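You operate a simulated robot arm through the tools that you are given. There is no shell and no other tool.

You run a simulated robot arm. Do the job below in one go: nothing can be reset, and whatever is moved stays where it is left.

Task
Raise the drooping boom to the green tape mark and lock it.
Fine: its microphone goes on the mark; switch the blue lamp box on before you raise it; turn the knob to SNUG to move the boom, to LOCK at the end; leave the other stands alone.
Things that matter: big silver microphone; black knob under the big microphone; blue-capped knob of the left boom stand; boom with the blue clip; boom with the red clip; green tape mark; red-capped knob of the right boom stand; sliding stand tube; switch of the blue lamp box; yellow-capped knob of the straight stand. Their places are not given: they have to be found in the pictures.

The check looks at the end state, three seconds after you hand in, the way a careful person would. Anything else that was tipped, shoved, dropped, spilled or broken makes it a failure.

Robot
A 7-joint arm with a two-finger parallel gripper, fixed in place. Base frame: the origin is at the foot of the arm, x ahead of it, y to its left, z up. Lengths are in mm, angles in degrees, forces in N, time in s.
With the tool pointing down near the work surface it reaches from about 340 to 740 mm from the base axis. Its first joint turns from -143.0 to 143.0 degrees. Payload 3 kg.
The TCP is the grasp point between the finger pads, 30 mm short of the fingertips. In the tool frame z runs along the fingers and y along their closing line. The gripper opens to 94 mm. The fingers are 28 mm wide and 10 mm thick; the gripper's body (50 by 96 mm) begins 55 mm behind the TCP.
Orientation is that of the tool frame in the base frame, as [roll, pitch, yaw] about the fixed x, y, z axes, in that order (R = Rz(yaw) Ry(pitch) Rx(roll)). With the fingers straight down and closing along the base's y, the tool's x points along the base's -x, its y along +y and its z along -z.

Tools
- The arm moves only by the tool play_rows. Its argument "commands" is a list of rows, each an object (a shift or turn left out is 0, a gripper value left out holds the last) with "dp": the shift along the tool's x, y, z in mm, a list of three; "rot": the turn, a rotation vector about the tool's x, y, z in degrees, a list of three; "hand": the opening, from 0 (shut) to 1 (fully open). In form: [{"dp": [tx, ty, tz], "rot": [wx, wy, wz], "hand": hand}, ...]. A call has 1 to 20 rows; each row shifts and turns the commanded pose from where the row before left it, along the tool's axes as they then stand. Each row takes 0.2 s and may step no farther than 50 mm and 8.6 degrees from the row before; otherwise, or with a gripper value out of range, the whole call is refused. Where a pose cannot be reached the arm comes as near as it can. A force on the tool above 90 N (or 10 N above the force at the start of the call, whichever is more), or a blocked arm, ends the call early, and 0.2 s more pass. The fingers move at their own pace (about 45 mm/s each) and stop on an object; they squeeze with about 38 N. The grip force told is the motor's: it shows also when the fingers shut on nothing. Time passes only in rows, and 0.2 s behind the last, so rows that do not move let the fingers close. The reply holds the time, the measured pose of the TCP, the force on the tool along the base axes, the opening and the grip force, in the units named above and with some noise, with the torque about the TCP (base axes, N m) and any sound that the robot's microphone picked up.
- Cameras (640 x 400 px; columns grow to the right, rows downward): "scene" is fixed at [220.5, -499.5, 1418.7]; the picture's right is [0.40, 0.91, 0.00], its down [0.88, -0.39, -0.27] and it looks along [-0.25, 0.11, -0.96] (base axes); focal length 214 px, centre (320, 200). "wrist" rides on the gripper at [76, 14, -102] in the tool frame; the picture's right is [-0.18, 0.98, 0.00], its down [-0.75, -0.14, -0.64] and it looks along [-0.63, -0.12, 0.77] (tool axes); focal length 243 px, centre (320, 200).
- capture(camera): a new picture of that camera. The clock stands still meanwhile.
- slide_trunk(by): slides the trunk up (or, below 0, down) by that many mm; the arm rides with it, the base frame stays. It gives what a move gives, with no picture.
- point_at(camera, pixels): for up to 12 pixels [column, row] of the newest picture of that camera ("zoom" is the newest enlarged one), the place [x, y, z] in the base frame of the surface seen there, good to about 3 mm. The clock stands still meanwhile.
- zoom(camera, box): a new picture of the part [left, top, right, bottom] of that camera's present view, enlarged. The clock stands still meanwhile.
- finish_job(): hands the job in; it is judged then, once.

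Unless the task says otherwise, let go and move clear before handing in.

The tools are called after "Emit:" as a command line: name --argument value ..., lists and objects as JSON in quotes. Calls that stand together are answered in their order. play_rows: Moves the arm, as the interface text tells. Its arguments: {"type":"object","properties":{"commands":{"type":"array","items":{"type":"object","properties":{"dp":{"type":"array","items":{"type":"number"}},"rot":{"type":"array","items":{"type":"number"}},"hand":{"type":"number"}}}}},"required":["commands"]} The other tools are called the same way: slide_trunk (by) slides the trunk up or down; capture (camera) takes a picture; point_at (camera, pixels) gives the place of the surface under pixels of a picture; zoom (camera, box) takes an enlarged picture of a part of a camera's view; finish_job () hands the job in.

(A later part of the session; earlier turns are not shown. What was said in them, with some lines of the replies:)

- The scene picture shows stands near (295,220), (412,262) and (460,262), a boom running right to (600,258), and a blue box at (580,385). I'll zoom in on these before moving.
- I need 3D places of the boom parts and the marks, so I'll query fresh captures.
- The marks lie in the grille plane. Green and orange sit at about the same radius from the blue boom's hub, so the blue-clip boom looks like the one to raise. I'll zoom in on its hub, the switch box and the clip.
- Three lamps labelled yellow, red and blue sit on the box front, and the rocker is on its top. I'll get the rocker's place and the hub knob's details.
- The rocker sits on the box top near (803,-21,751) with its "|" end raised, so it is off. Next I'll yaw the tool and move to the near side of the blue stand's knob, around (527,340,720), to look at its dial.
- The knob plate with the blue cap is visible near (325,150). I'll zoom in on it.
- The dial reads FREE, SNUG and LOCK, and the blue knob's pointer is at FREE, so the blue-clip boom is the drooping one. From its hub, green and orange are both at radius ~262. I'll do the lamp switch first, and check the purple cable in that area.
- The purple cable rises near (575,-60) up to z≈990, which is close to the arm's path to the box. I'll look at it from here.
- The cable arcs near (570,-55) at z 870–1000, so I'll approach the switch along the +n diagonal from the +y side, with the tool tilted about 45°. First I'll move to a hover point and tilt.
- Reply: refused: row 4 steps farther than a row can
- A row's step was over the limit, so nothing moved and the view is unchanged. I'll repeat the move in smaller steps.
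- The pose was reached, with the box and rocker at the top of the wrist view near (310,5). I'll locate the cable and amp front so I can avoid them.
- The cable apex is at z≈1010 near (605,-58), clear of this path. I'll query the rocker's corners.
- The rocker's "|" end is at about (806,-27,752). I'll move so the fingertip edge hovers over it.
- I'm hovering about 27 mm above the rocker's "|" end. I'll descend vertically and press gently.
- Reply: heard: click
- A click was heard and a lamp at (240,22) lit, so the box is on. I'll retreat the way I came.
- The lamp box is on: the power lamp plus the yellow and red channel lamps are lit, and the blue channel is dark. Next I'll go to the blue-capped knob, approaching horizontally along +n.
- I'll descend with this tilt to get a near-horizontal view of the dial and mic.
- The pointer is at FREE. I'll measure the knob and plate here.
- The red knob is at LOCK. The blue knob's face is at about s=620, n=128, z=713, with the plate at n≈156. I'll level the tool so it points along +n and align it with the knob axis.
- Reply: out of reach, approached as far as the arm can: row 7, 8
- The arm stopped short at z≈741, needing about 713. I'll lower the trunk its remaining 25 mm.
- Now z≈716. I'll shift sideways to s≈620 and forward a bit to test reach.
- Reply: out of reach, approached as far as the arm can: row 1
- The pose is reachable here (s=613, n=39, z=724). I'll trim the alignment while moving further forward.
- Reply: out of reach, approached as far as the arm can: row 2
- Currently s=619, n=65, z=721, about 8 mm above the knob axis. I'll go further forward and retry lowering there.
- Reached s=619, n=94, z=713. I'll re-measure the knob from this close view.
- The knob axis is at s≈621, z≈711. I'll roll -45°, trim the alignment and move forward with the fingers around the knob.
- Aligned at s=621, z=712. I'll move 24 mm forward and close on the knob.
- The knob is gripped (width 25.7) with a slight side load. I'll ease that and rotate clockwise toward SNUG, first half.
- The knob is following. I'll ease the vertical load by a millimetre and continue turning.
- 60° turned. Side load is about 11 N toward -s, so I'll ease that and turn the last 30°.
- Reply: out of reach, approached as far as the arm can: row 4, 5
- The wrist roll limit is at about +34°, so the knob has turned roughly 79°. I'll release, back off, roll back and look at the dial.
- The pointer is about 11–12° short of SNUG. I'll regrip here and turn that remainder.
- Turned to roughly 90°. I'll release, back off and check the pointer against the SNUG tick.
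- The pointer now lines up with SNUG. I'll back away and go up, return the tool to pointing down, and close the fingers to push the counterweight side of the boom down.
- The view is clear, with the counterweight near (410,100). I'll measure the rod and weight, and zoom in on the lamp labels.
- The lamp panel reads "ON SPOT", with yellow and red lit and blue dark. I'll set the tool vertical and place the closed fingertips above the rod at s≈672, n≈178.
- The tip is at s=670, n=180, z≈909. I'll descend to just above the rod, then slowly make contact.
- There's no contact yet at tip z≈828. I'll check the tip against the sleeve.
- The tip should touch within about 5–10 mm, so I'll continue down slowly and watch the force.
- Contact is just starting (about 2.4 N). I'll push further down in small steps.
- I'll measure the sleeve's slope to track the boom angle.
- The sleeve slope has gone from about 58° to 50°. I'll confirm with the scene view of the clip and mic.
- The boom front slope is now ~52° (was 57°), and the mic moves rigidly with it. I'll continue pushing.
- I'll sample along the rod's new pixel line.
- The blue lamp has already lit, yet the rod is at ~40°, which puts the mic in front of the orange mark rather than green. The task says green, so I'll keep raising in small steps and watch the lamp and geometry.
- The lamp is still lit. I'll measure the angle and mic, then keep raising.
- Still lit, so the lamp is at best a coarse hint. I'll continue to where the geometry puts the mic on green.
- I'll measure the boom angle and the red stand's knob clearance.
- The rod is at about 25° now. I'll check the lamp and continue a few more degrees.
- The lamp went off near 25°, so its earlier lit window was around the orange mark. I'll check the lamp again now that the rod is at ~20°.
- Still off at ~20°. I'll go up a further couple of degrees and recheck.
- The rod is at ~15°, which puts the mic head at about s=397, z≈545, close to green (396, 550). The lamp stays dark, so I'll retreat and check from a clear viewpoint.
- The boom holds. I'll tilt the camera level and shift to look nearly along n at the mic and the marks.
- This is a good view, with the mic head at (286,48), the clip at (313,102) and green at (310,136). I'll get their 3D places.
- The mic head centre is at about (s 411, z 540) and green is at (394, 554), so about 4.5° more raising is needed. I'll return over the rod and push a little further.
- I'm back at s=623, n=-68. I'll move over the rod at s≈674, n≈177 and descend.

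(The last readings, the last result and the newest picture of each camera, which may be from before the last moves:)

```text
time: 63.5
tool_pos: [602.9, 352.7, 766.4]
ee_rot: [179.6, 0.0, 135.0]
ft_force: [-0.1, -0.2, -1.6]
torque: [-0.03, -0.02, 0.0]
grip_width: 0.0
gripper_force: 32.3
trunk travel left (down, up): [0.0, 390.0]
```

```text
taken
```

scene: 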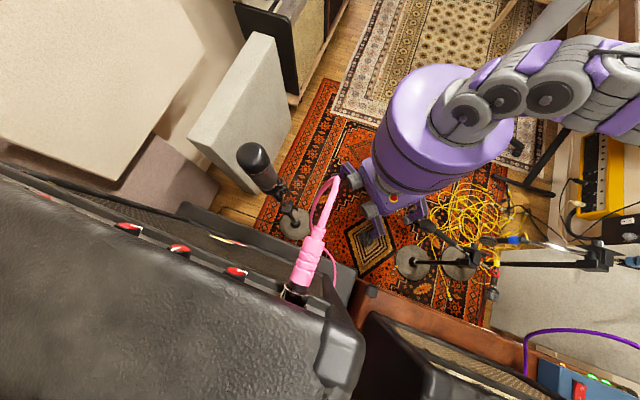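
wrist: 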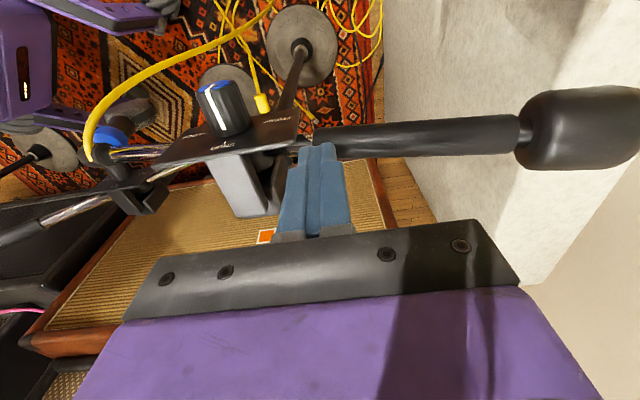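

I'm just above the rod (TCP z 766, earlier end 758). I'll push down to about z 754 and check the angle and lamp.

Emit:
play_rows --commands '[{"dp": [0, 0, 4]}, {"dp": [0, 0, 3]}, {"dp": [0, 0, 2]}, {"dp": [0, 0, 2]}, {"dp": [0, 0, 1.5]}, {}]'

Emit:
zoom --camera "scene" --box '[540, 340, 640, 400]'

Emit:
zoom --camera "scene" --box '[430, 205, 590, 305]'

Emit:
point_at --camera "zoom" --pixels '[[420, 140], [500, 160], [600, 186], [340, 134], [230, 138], [260, 140], [205, 135], [290, 137]]'

```text
time: 64.9
tool_pos: [602.8, 352.7, 757.8]
ee_rot: [179.3, 0.0, 135.1]
ft_force: [3.1, 1.1, 10.5]
torque: [0.1, -0.16, -0.02]
grip_width: 0.0
gripper_force: 32.8
trunk travel left (down, up): [0.0, 390.0]
```

```text
6.40 times, centred on (590, 370) of scene
```

zoom: 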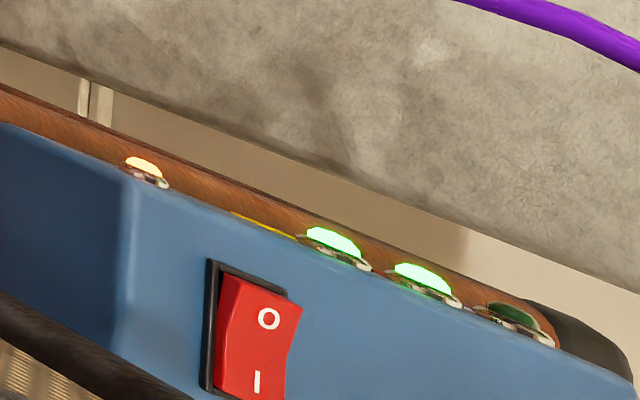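

```text
4.00 times, centred on (510, 255) of scene
```

zoom: 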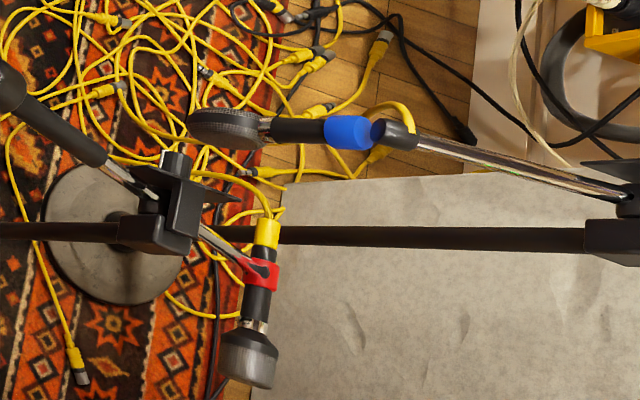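

```text
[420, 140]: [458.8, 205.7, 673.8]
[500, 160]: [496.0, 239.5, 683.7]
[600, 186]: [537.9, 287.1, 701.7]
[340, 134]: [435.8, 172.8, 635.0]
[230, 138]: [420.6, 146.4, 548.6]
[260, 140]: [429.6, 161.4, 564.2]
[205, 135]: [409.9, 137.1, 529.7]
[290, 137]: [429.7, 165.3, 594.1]
```

It's back in contact at 10 N with the boom barely moved. I'll push on by a few millimetres.

Emit:
play_rows --commands '[{"dp": [0, 0, 1.5]}, {"dp": [0, 0, 1.5]}, {}]'

Emit:
zoom --camera "scene" --box '[540, 340, 640, 400]'

Emit:
zoom --camera "scene" --box '[430, 205, 590, 305]'

Emit:
point_at --camera "zoom" --pixels '[[420, 138], [500, 159], [600, 186], [340, 134], [230, 138], [260, 140], [205, 135], [290, 137]]'

```text
time: 65.7
tool_pos: [602.8, 352.9, 753.3]
ee_rot: [179.4, -0.1, 135.1]
ft_force: [5.0, 7.2, 13.3]
torque: [0.28, -0.25, 0.03]
grip_width: 0.0
gripper_force: 32.8
trunk travel left (down, up): [0.0, 390.0]
```

```text
6.40 times, centred on (590, 370) of scene
```

zoom: 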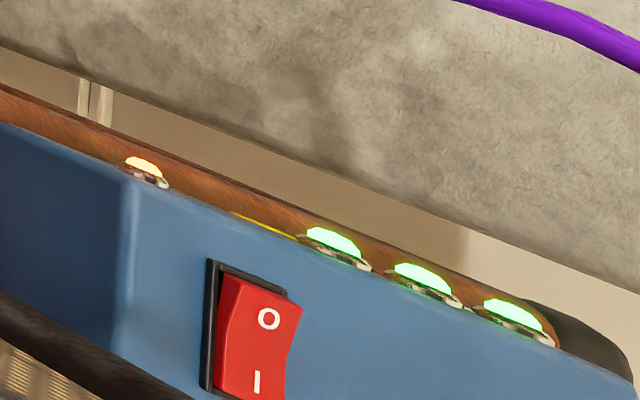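

```text
4.00 times, centred on (510, 255) of scene
```

zoom: 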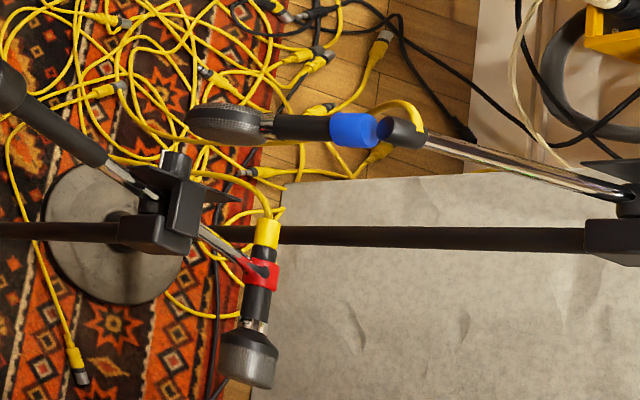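

```text
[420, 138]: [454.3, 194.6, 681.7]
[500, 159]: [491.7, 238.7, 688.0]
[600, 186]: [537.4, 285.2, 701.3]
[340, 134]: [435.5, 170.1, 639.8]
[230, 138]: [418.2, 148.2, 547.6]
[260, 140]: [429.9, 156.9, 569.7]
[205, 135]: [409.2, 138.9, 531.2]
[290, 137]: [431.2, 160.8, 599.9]
```

The blue lamp lit again, this time near green, with the rod at ~10°. I'll lift off and verify with the wrist view.

Emit:
play_rows --commands '[{"dp": [0, 0, -10]}, {"dp": [0, 0, -40]}, {"dp": [0, 0, -40]}, {"dp": [20, -10, -40]}, {"dp": [45, -10, 0]}, {"dp": [45, -10, 0]}, {"dp": [45, -10, 0]}, {"dp": [45, -10, 0]}, {"dp": [45, -10, 0]}, {"rot": [0, -7.5, 0]}, {"rot": [0, -7.5, 0]}, {"rot": [0, -7.5, 0]}, {"rot": [0, -7.5, 0]}, {"rot": [0, -7.5, 0]}, {"rot": [0, -7.5, 0]}, {"dp": [0, -45, 0]}, {"dp": [0, -45, 0]}, {"dp": [20, -45, 10]}, {"dp": [25, -20, 25]}, {}]'

Emit:
capture --camera "wrist"

Emit:
zoom --camera "scene" --box '[540, 340, 640, 400]'

```text
refused: row 18 steps farther than a row can; nothing moved
```

```text
taken
```

wrist: 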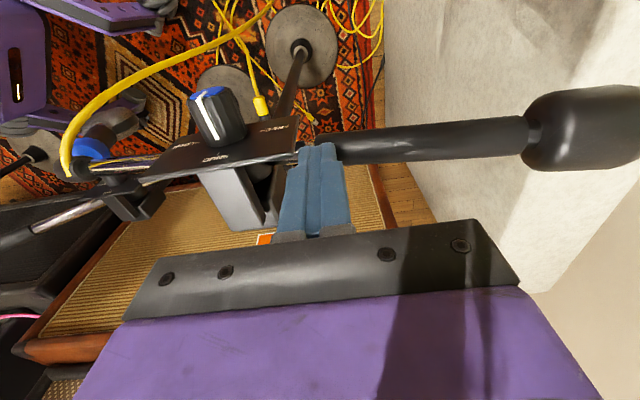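

```text
6.40 times, centred on (590, 370) of scene
```

zoom: 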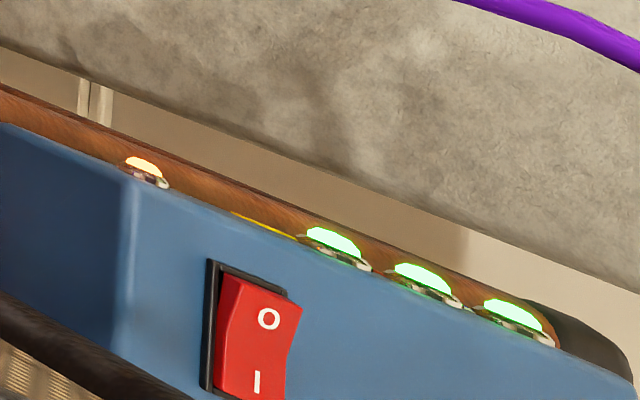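

One step was too long and nothing moved; the lamp remains lit. I'll retry with shorter steps.

Emit:
play_rows --commands '[{"dp": [0, 0, -10]}, {"dp": [0, 0, -40]}, {"dp": [0, 0, -40]}, {"dp": [20, -10, -40]}, {"dp": [45, -10, 0]}, {"dp": [45, -10, 0]}, {"dp": [45, -10, 0]}, {"dp": [45, -10, 0]}, {"dp": [45, -10, 0]}, {"rot": [0, -7.5, 0]}, {"rot": [0, -7.5, 0]}, {"rot": [0, -7.5, 0]}, {"rot": [0, -7.5, 0]}, {"rot": [0, -7.5, 0]}, {"rot": [0, -7.5, 0]}, {"dp": [0, -45, 0]}, {"dp": [0, -45, 0]}, {"dp": [20, -40, 15]}, {"dp": [25, -20, 25]}, {}]'

Emit:
capture --camera "wrist"

Emit:
zoom --camera "scene" --box '[540, 340, 640, 400]'

```text
time: 69.9
tool_pos: [278.6, 380.7, 821.2]
ee_rot: [179.4, 44.9, 134.6]
ft_force: [0.6, -0.2, 0.2]
torque: [-0.01, -0.03, 0.01]
grip_width: 0.0
gripper_force: 33.0
trunk travel left (down, up): [0.0, 390.0]
```

```text
taken
```

wrist: 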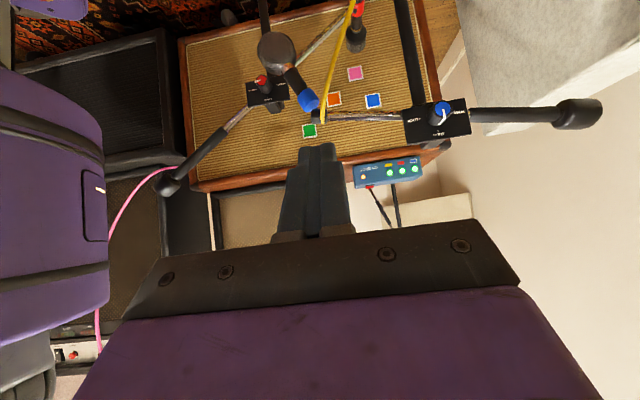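

```text
6.40 times, centred on (590, 370) of scene
```

zoom: 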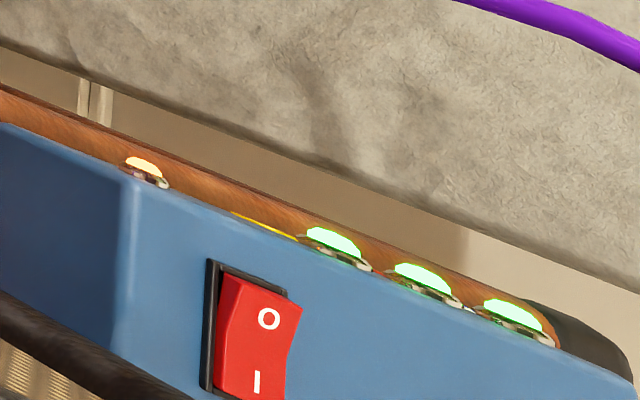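

The lamp stays lit with the arm away. I'll measure the mic head and the green mark precisely.

Emit:
zoom --camera "wrist" --box '[230, 10, 350, 150]'

Emit:
point_at --camera "zoom" --pixels '[[260, 105], [200, 105], [320, 105], [260, 70], [260, 140], [230, 80], [290, 80], [230, 130], [290, 130], [340, 345], [352, 255], [260, 120]]'

Emit:
point_at --camera "wrist" --pixels '[[275, 52], [340, 117], [370, 117], [400, 116], [441, 112], [485, 114], [530, 115], [560, 115], [309, 131], [334, 99], [262, 83], [290, 75]]'

```text
2.86 times, centred on (290, 80) of wrist
```

zoom: 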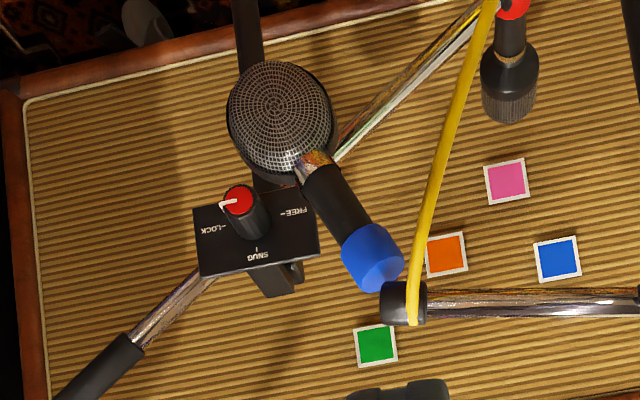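

```text
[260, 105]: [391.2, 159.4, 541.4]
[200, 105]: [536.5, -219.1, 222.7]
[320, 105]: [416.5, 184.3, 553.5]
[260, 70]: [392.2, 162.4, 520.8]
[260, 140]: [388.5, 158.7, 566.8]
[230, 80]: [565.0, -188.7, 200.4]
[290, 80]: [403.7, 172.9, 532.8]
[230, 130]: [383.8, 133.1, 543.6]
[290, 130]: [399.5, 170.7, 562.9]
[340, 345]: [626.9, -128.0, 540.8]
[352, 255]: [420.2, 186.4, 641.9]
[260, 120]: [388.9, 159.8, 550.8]
```

```text
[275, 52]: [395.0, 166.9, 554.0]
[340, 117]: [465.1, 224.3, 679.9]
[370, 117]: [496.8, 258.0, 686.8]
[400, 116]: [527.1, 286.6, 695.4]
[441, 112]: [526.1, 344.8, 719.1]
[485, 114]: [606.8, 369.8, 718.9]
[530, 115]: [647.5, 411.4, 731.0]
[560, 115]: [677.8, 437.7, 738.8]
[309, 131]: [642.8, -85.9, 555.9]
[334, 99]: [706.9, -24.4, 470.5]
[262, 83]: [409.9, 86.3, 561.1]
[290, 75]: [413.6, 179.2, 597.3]
```

The mic head is at about (396, 549) against green (394, 555). The lamp window and geometry both suggest about 1–1.5° more, so I'll go back for a small final push.

Emit:
play_rows --commands '[{"dp": [-25, 20, -25]}, {"dp": [-20, 40, -15]}, {"dp": [0, 45, 0]}, {"dp": [0, 45, 0]}, {"rot": [0, 7.5, 0]}, {"rot": [0, 7.5, 0]}, {"rot": [0, 7.5, 0]}, {"rot": [0, 7.5, 0]}, {"rot": [0, 7.5, 0]}, {"rot": [0, 7.5, 0]}, {"dp": [-40, 9, 0]}, {"dp": [-40, 9, 0]}, {"dp": [-40, 9, 0]}, {"dp": [-40, 9, 0]}, {"dp": [-40, 9, 0]}, {"dp": [-40, 9, 0]}, {}]'

```text
time: 73.5
tool_pos: [594.5, 351.7, 884.0]
ee_rot: [179.5, 0.0, 135.1]
ft_force: [0.4, 0.2, -0.9]
torque: [-0.03, -0.02, -0.01]
grip_width: 0.0
gripper_force: 33.6
trunk travel left (down, up): [0.0, 390.0]
```

I'll trim to the earlier contact spot and descend to just above it.

Emit:
play_rows --commands '[{"dp": [-5, 6.8, 0]}, {"dp": [0, 0, 40]}, {"dp": [0, 0, 40]}, {"dp": [0, 0, 35]}, {"dp": [0, 0, 7]}, {"dp": [0, 0, 3]}, {"dp": [0, 0, 3]}, {}]'

Emit:
zoom --camera "scene" --box '[430, 205, 590, 305]'

Emit:
point_at --camera "zoom" --pixels '[[425, 139], [440, 143], [460, 148], [480, 154], [500, 159], [520, 164], [540, 170], [560, 175], [580, 180], [600, 186]]'

```text
time: 75.3
tool_pos: [603.9, 353.6, 754.3]
ee_rot: [179.6, -0.1, 135.0]
ft_force: [0.0, 0.5, -0.7]
torque: [-0.01, 0.01, -0.01]
grip_width: 0.0
gripper_force: 33.2
trunk travel left (down, up): [0.0, 390.0]
```

```text
4.00 times, centred on (510, 255) of scene
```

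zoom: 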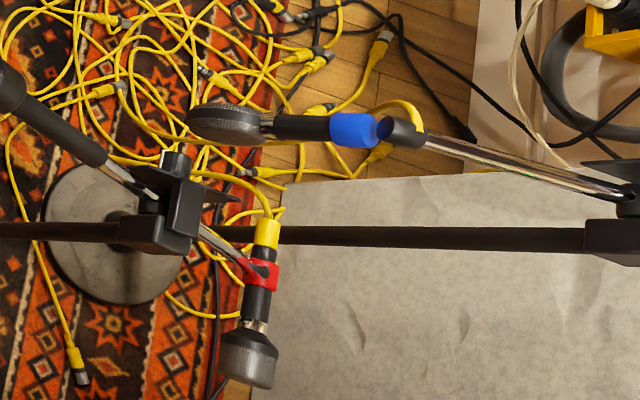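

```text
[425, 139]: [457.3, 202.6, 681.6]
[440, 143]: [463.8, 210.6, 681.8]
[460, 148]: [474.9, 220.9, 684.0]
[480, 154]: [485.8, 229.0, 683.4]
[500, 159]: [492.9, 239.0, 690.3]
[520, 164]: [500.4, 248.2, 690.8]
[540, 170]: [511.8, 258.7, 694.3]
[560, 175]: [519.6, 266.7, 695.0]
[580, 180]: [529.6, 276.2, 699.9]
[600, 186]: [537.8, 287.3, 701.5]
```

No contact yet at 754.3, rod slope ≈9.7°. I'll push in small increments.

Emit:
play_rows --commands '[{"dp": [0, 0, 1.5]}, {"dp": [0, 0, 1.5]}, {"dp": [0, 0, 1.5]}, {}]'

Emit:
zoom --camera "scene" --box '[430, 205, 590, 305]'

Emit:
point_at --camera "zoom" --pixels '[[430, 139], [440, 142], [460, 147], [480, 153], [500, 158], [520, 163], [540, 169], [560, 175], [580, 180], [600, 186]]'

```text
time: 76.3
tool_pos: [603.9, 352.9, 751.4]
ee_rot: [179.4, 0.0, 135.1]
ft_force: [3.3, 2.9, 10.7]
torque: [0.14, -0.19, 0.02]
grip_width: 0.0
gripper_force: 33.0
trunk travel left (down, up): [0.0, 390.0]
```

```text
4.00 times, centred on (510, 255) of scene
```

zoom: 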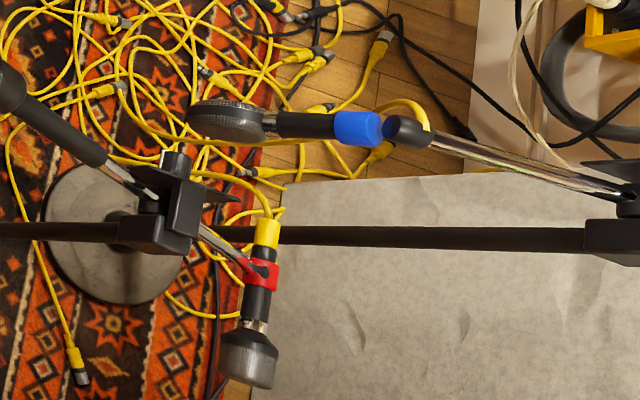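

```text
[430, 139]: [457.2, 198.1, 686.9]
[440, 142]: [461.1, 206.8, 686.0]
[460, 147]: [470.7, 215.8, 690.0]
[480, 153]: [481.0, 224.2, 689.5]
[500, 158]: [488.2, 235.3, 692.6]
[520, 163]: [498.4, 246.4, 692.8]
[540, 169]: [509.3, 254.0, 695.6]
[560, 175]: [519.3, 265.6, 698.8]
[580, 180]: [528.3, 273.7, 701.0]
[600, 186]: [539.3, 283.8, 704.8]
```

The rod is now at ~8.6°, close to the estimated centre. I'll lift off and verify again from the wrist view.

Emit:
play_rows --commands '[{"dp": [0, 0, -10]}, {"dp": [0, 0, -40]}, {"dp": [0, 0, -40]}, {"dp": [20, -10, -40]}, {"dp": [45, -10, 0]}, {"dp": [45, -10, 0]}, {"dp": [45, -10, 0]}, {"dp": [45, -10, 0]}, {"dp": [45, -10, 0]}, {"rot": [0, -7.5, 0]}, {"rot": [0, -7.5, 0]}, {"rot": [0, -7.5, 0]}, {"rot": [0, -7.5, 0]}, {"rot": [0, -7.5, 0]}, {"rot": [0, -7.5, 0]}, {"dp": [0, -45, 0]}, {"dp": [0, -45, 0]}, {"dp": [20, -40, 15]}, {"dp": [25, -20, 25]}, {}]'

Emit:
zoom --camera "scene" --box '[540, 340, 640, 400]'

Emit:
capture --camera "wrist"

Emit:
zoom --camera "wrist" --box '[230, 10, 350, 85]'

```text
time: 80.5
tool_pos: [277.4, 381.2, 818.6]
ee_rot: [179.5, 44.9, 134.7]
ft_force: [0.6, 0.2, -0.7]
torque: [0.02, -0.04, -0.01]
grip_width: 0.0
gripper_force: 33.2
trunk travel left (down, up): [0.0, 390.0]
```

```text
6.40 times, centred on (590, 370) of scene
```

zoom: 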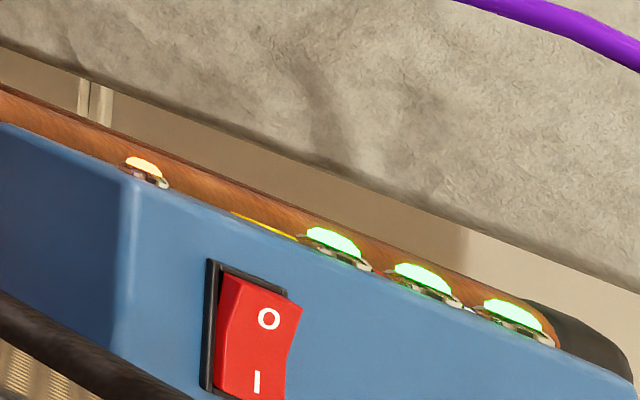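

```text
taken
```

wrist: 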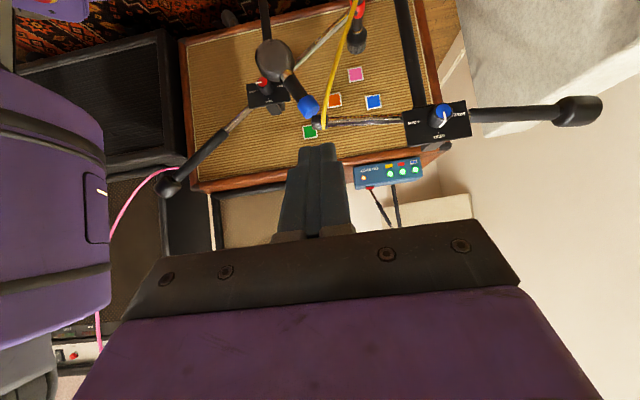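

```text
5.33 times, centred on (290, 48) of wrist
```

zoom: 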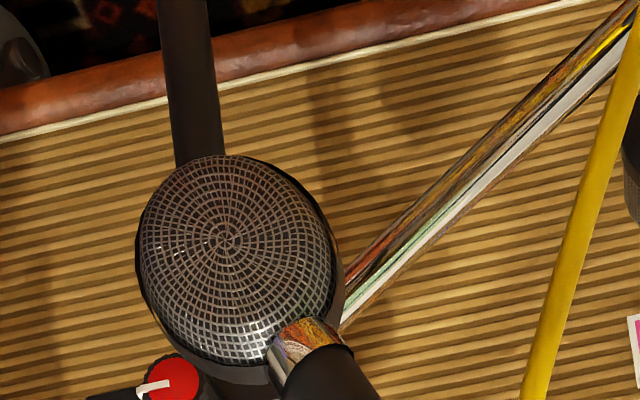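

The mesh's pole at zoom (225,240) marks the mic face centre. I'll get its 3D place.

Emit:
point_at --camera "zoom" --pixels '[[225, 240], [220, 235], [230, 245], [225, 230], [225, 250], [160, 240], [310, 260], [225, 180], [225, 330], [180, 200], [280, 290], [225, 240]]'

Emit:
point_at --camera "wrist" --pixels '[[309, 129], [306, 132], [335, 99], [355, 74], [373, 101], [441, 112]]'

```text
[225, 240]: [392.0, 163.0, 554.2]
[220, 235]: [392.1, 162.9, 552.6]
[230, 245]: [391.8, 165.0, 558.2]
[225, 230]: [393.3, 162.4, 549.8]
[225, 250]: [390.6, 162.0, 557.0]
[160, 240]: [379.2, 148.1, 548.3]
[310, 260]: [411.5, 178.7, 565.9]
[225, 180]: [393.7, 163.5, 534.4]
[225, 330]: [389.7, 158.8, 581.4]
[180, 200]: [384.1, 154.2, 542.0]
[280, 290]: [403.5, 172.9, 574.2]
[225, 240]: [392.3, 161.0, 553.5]
```

```text
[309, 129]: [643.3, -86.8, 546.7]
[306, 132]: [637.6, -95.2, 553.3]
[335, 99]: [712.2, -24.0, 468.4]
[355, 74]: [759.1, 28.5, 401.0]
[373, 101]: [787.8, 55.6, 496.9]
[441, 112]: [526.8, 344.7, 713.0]
```

The mic face centre at (s 392, z 554) is on green (s 394, z 555), and the lamp is lit. Next is locking: I'll move back in front of the knob with the fingers open.

Emit:
play_rows --commands '[{"dp": [0, 39, 0], "hand": 0.7}, {"dp": [0, 39, 0]}, {"dp": [0, 39, 0]}, {"dp": [0, 38, 0]}, {"dp": [-17, 0, 35]}, {"dp": [-17, 0, 35]}, {"dp": [-17, 0, 35]}, {"rot": [0, -7.5, 0]}, {"rot": [0, -7.5, 0]}, {"rot": [0, -7.5, 0]}, {"rot": [0, -7.5, 0]}, {"rot": [0, -7.5, 0]}, {"rot": [0, -7.5, 0]}, {}]'

Emit:
capture --camera "wrist"

```text
time: 83.5
tool_pos: [466.7, 410.0, 781.7]
ee_rot: [88.9, 89.6, 44.1]
ft_force: [-0.2, 0.7, 0.0]
torque: [-0.01, 0.01, -0.03]
grip_width: 65.8
gripper_force: 0.0
trunk travel left (down, up): [0.0, 390.0]
```

```text
taken
```

wrist: 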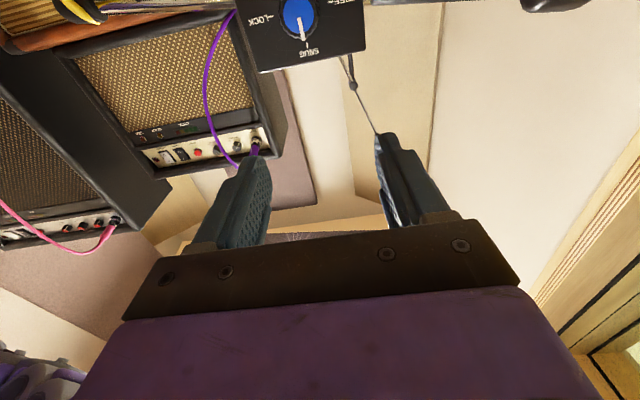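

I'll move forward to n≈90, lower to the knob axis, then roll to −60°.

Emit:
play_rows --commands '[{"dp": [0, 0, 25]}, {"dp": [0, 0, 25]}, {"dp": [25, 0, 0]}, {"dp": [25, 0, 0]}, {"dp": [19, 0.5, 0]}, {}, {"rot": [0, 0, -7.5]}, {"rot": [0, 0, -7.5]}, {"rot": [0, 0, -7.5]}, {"rot": [0, 0, -7.5]}, {"rot": [0, 0, -7.5]}, {"rot": [0, 0, -7.5]}, {"rot": [0, 0, -7.5]}, {"rot": [0, 0, -7.5]}, {}]'

Emit:
capture --camera "wrist"

```text
time: 86.7
tool_pos: [502.5, 376.5, 716.8]
ee_rot: [-90.1, 30.3, -135.0]
ft_force: [0.1, -0.4, -0.5]
torque: [-0.02, 0.0, -0.04]
grip_width: 65.4
gripper_force: 0.1
out of reach, approached as far as the arm can: row 8
trunk travel left (down, up): [0.0, 390.0]
```

```text
taken
```

wrist: 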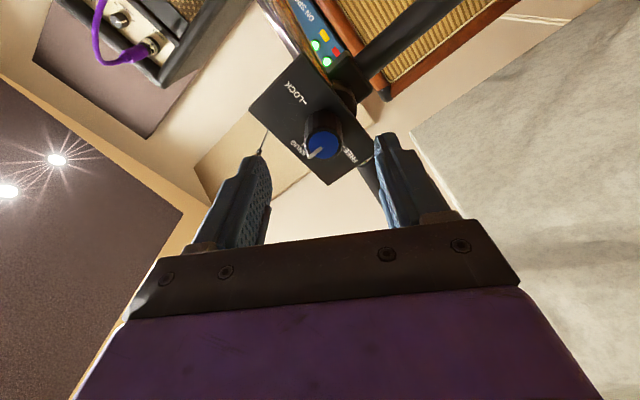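

Roll −60° reached at s=621.5, z=717, and the axis is at z≈712.5. I'll trim down 4 mm, move forward and close on the knob.

Emit:
play_rows --commands '[{"dp": [1.4, 1.6, 10]}, {"dp": [1.3, 1.6, 10]}, {"dp": [0, 0, 10]}, {}, {}]'

Emit:
zoom --camera "wrist" --box '[240, 80, 400, 240]'

```text
time: 87.9
tool_pos: [523.1, 355.0, 711.5]
ee_rot: [-90.1, 30.4, -135.0]
ft_force: [0.3, 0.3, -1.2]
torque: [-0.04, -0.01, 0.01]
grip_width: 65.9
gripper_force: 0.0
trunk travel left (down, up): [0.0, 390.0]
```

```text
2.50 times, centred on (320, 160) of wrist
```

zoom: 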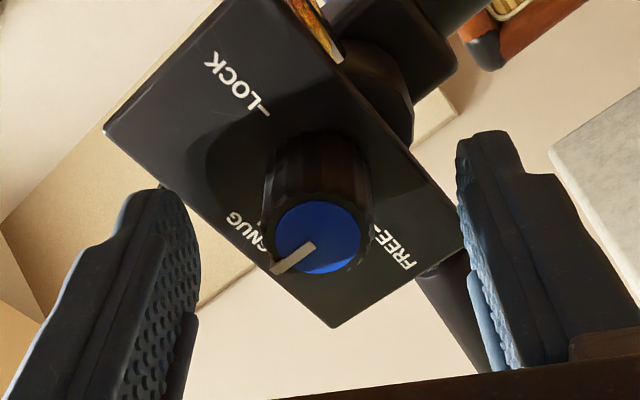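

The knob is centred between the fingers and the pointer is at SNUG. Closing.

Emit:
play_rows --commands '[{"hand": 0}, {}, {}, {}, {}, {}]'

```text
time: 89.3
tool_pos: [523.2, 354.4, 711.5]
ee_rot: [-90.2, 30.4, -134.9]
ft_force: [-1.9, -1.6, 4.6]
torque: [-0.07, -0.04, -0.18]
grip_width: 25.2
gripper_force: 44.9
trunk travel left (down, up): [0.0, 390.0]
```

Gripped at 25.2 mm with a low side load. I'll turn clockwise toward LOCK, first 45°.

Emit:
play_rows --commands '[{"rot": [0, 0, 7.5]}, {"rot": [0, 0, 7.5]}, {"rot": [0, 0, 7.5]}, {"rot": [0, 0, 7.5]}, {}]'

Emit:
zoom --camera "scene" --box '[540, 340, 640, 400]'

```text
time: 90.5
tool_pos: [521.9, 356.1, 713.3]
ee_rot: [-90.1, 60.5, -135.1]
ft_force: [-7.8, -1.4, 6.5]
torque: [0.03, 0.0, -0.33]
grip_width: 25.1
gripper_force: 45.0
trunk travel left (down, up): [0.0, 390.0]
```

```text
6.40 times, centred on (590, 370) of scene
```

zoom: 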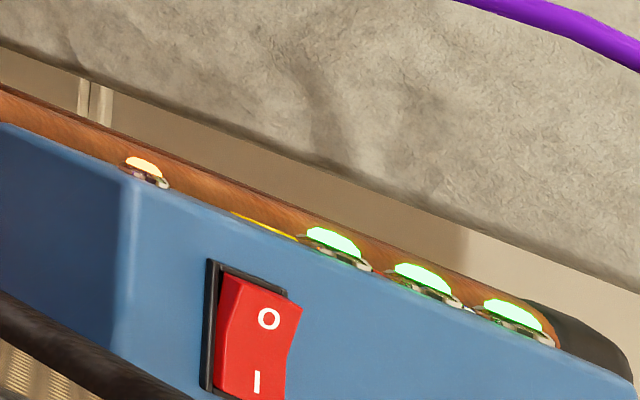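

The lamp is still lit after 30°. I'll ease the side load and continue.

Emit:
play_rows --commands '[{"dp": [-0.2, -0.8, 0]}, {"rot": [0, 0, 7.5]}, {"rot": [0, 0, 7.5]}, {"rot": [0, 0, 7.5]}, {"rot": [0, 0, 7.5]}, {}]'

Emit:
zoom --camera "scene" --box '[540, 340, 640, 400]'

Emit:
zoom --camera "wrist" --box '[240, 80, 400, 240]'

```text
time: 91.9
tool_pos: [522.8, 354.2, 712.2]
ee_rot: [97.5, 89.5, 52.5]
ft_force: [-2.4, 5.7, 0.7]
torque: [-0.18, -0.18, 0.05]
grip_width: 24.9
gripper_force: 44.9
trunk travel left (down, up): [0.0, 390.0]
```

```text
6.40 times, centred on (590, 370) of scene
```

zoom: 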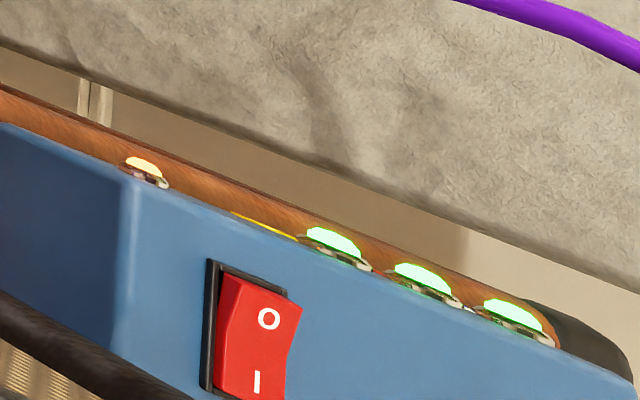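

```text
2.50 times, centred on (320, 160) of wrist
```

zoom: 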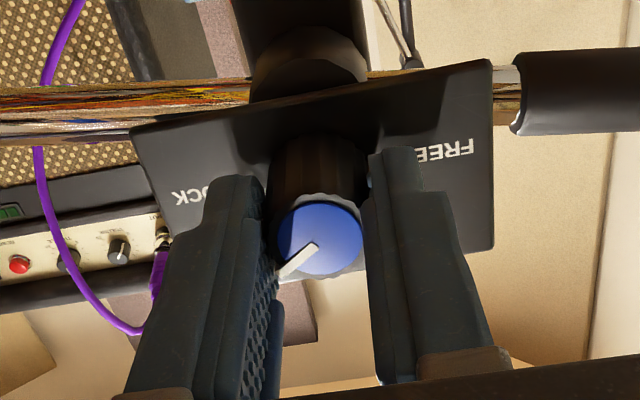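

60° turned, lamp still lit, and the pointer is swinging toward LOCK. The last 30° now.

Emit:
play_rows --commands '[{"rot": [0, 0, 7.5]}, {"rot": [0, 0, 7.5]}, {"rot": [0, 0, 7.5]}, {"rot": [0, 0, 7.5]}, {}]'

Emit:
zoom --camera "wrist" --box '[240, 80, 400, 240]'

```text
time: 93.1
tool_pos: [523.2, 354.3, 711.7]
ee_rot: [90.1, 59.6, 45.2]
ft_force: [-11.2, 2.2, 1.2]
torque: [-0.11, -0.16, -0.27]
grip_width: 25.1
gripper_force: 45.3
trunk travel left (down, up): [0.0, 390.0]
```

```text
2.50 times, centred on (320, 160) of wrist
```

zoom: 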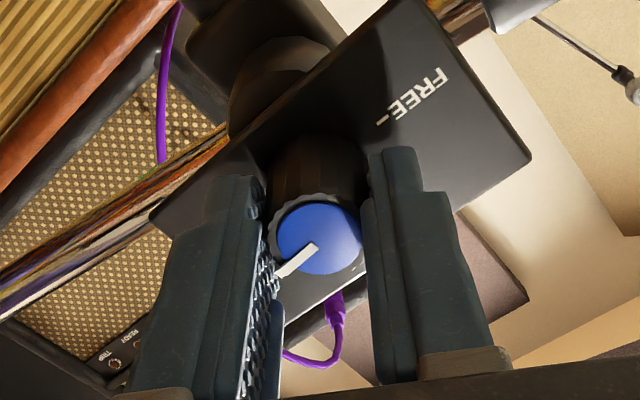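

The pointer now appears opposite FREE. I'll release, back off and check.

Emit:
play_rows --commands '[{"hand": 0.7}, {}, {}, {"dp": [0, 0, -15]}, {"dp": [0, 0, -15]}, {"rot": [0, 0, -7.5]}, {"rot": [0, 0, -7.5]}, {"rot": [0, 0, -7.5]}, {"rot": [0, 0, -7.5]}, {}]'

Emit:
zoom --camera "wrist" --box '[240, 60, 400, 220]'

Emit:
zoom --camera "scene" --box '[540, 340, 640, 400]'

```text
time: 95.3
tool_pos: [501.1, 374.9, 713.4]
ee_rot: [105.8, 89.8, 61.0]
ft_force: [-0.6, -0.1, -0.3]
torque: [0.01, -0.03, -0.01]
grip_width: 65.8
gripper_force: 0.0
trunk travel left (down, up): [0.0, 390.0]
```

```text
2.50 times, centred on (320, 140) of wrist
```

zoom: 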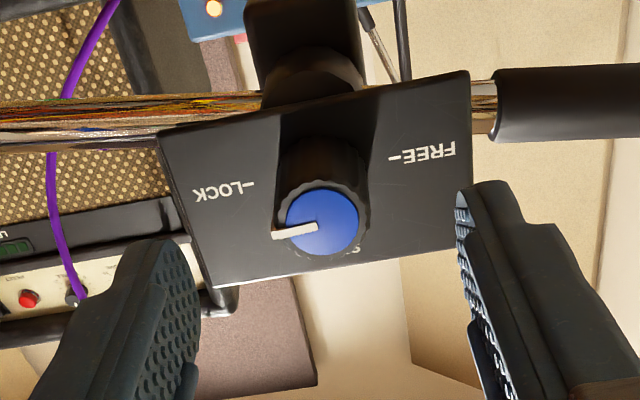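

```text
6.40 times, centred on (590, 370) of scene
```

zoom: 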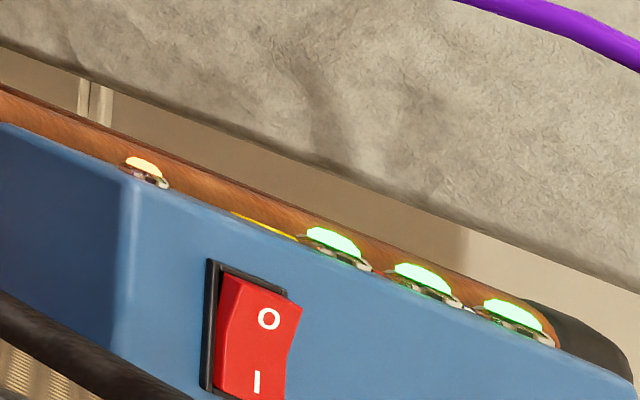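

The pointer is at LOCK and all the lamps are lit. I'll retreat up and away and do a final check of the mic.

Emit:
play_rows --commands '[{"dp": [-20, 0, -20]}, {"dp": [-40, 0, -20]}, {"dp": [-40, 0, -20]}, {"dp": [-40, 0, -20]}, {"rot": [0, 7.5, 0]}, {"rot": [0, 7.5, 0]}, {"rot": [0, 7.5, 0]}, {"rot": [0, 7.5, 0]}, {"rot": [0, 7.5, 0]}, {"rot": [0, 7.5, 0]}, {"dp": [20, -40, -20]}, {"dp": [20, -40, -20]}, {"dp": [20, -40, -20]}, {"dp": [0, -20, 0]}, {}]'

Emit:
capture --camera "wrist"

Emit:
zoom --camera "wrist" --box '[210, 10, 450, 160]'

Emit:
capture --camera "scene"

```text
time: 98.5
tool_pos: [285.5, 391.7, 852.7]
ee_rot: [179.4, 44.9, 134.7]
ft_force: [-0.2, -0.1, 0.0]
torque: [0.0, 0.0, -0.01]
grip_width: 65.5
gripper_force: 0.1
trunk travel left (down, up): [0.0, 390.0]
```

```text
taken
```

wrist: 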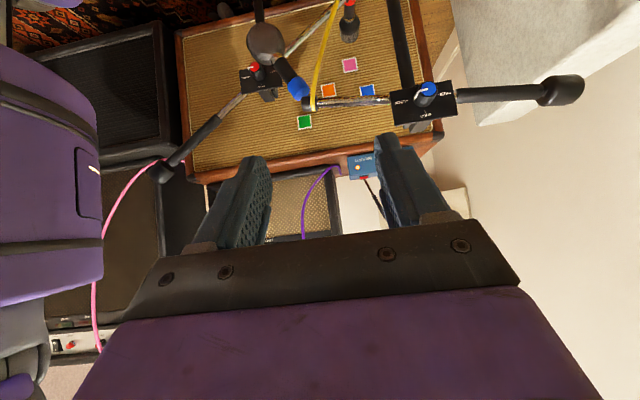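

```text
2.67 times, centred on (330, 85) of wrist
```

zoom: 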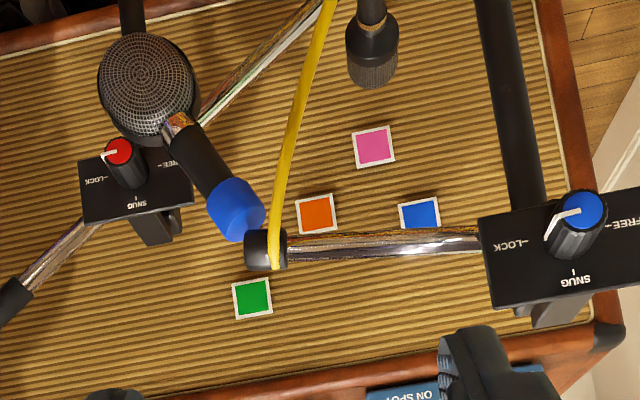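

```text
taken
```

scene: 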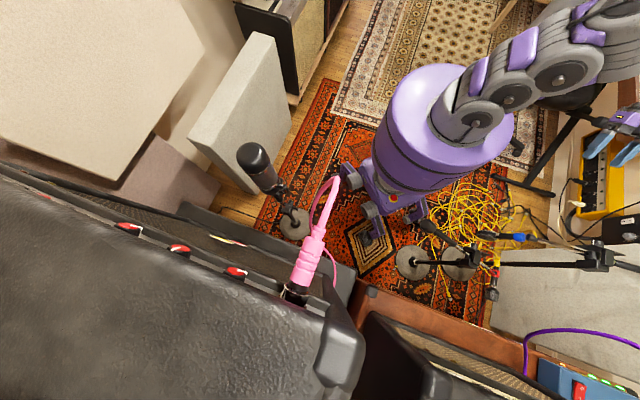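

Everything is in place; I'll verify the mic face centre once more against green.

Emit:
point_at --camera "zoom" --pixels '[[140, 74], [143, 78], [137, 70], [252, 298], [250, 296], [580, 208]]'

Emit:
zoom --camera "wrist" --box '[230, 10, 310, 70]'

```text
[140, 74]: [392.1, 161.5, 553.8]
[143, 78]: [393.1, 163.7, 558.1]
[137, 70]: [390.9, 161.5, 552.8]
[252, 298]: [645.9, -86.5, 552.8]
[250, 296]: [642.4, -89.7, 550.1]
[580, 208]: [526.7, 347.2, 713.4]
```

```text
6.67 times, centred on (270, 40) of wrist
```

zoom: 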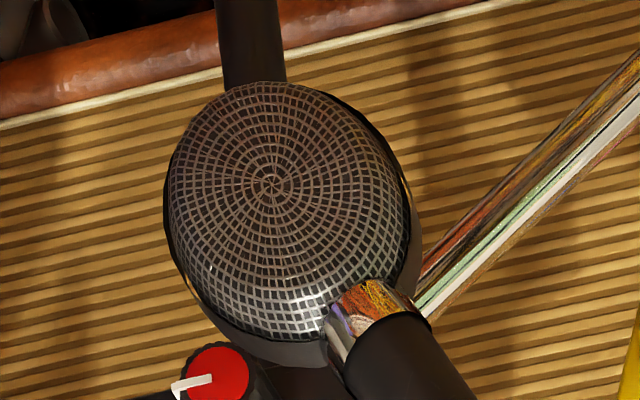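

The mic face centre is at (s 392, z 554) and green at (s 395, z 553). The knob reads LOCK, the lamps are lit, nothing else has moved and the arm is clear, so I'm handing in.

Emit:
finish_job

```text
The job is handed in.
```

The drooping boom (the one with the blue clip) is raised to the green tape mark and locked. I've handed the job in, but no verdict came back.

- **Microphone:** its face centre lines up with the green mark to about 4 mm, looking straight at the cabinet's grille.
- **Lamp box:** I switched it on before raising the boom. Its blue "ON SPOT" lamp is lit, along with the yellow and red ones. The blue lamp also lit earlier as the mic passed the orange mark, so I set the final position by measuring against green.
- **Knob:** I turned it from FREE to SNUG before raising the boom, then to LOCK at the end. The pointer sits on LOCK, and the lamp stayed lit after I let go.
- **Other stands:** I didn't touch them. In the last pictures nothing else looks moved, and the arm is clear.
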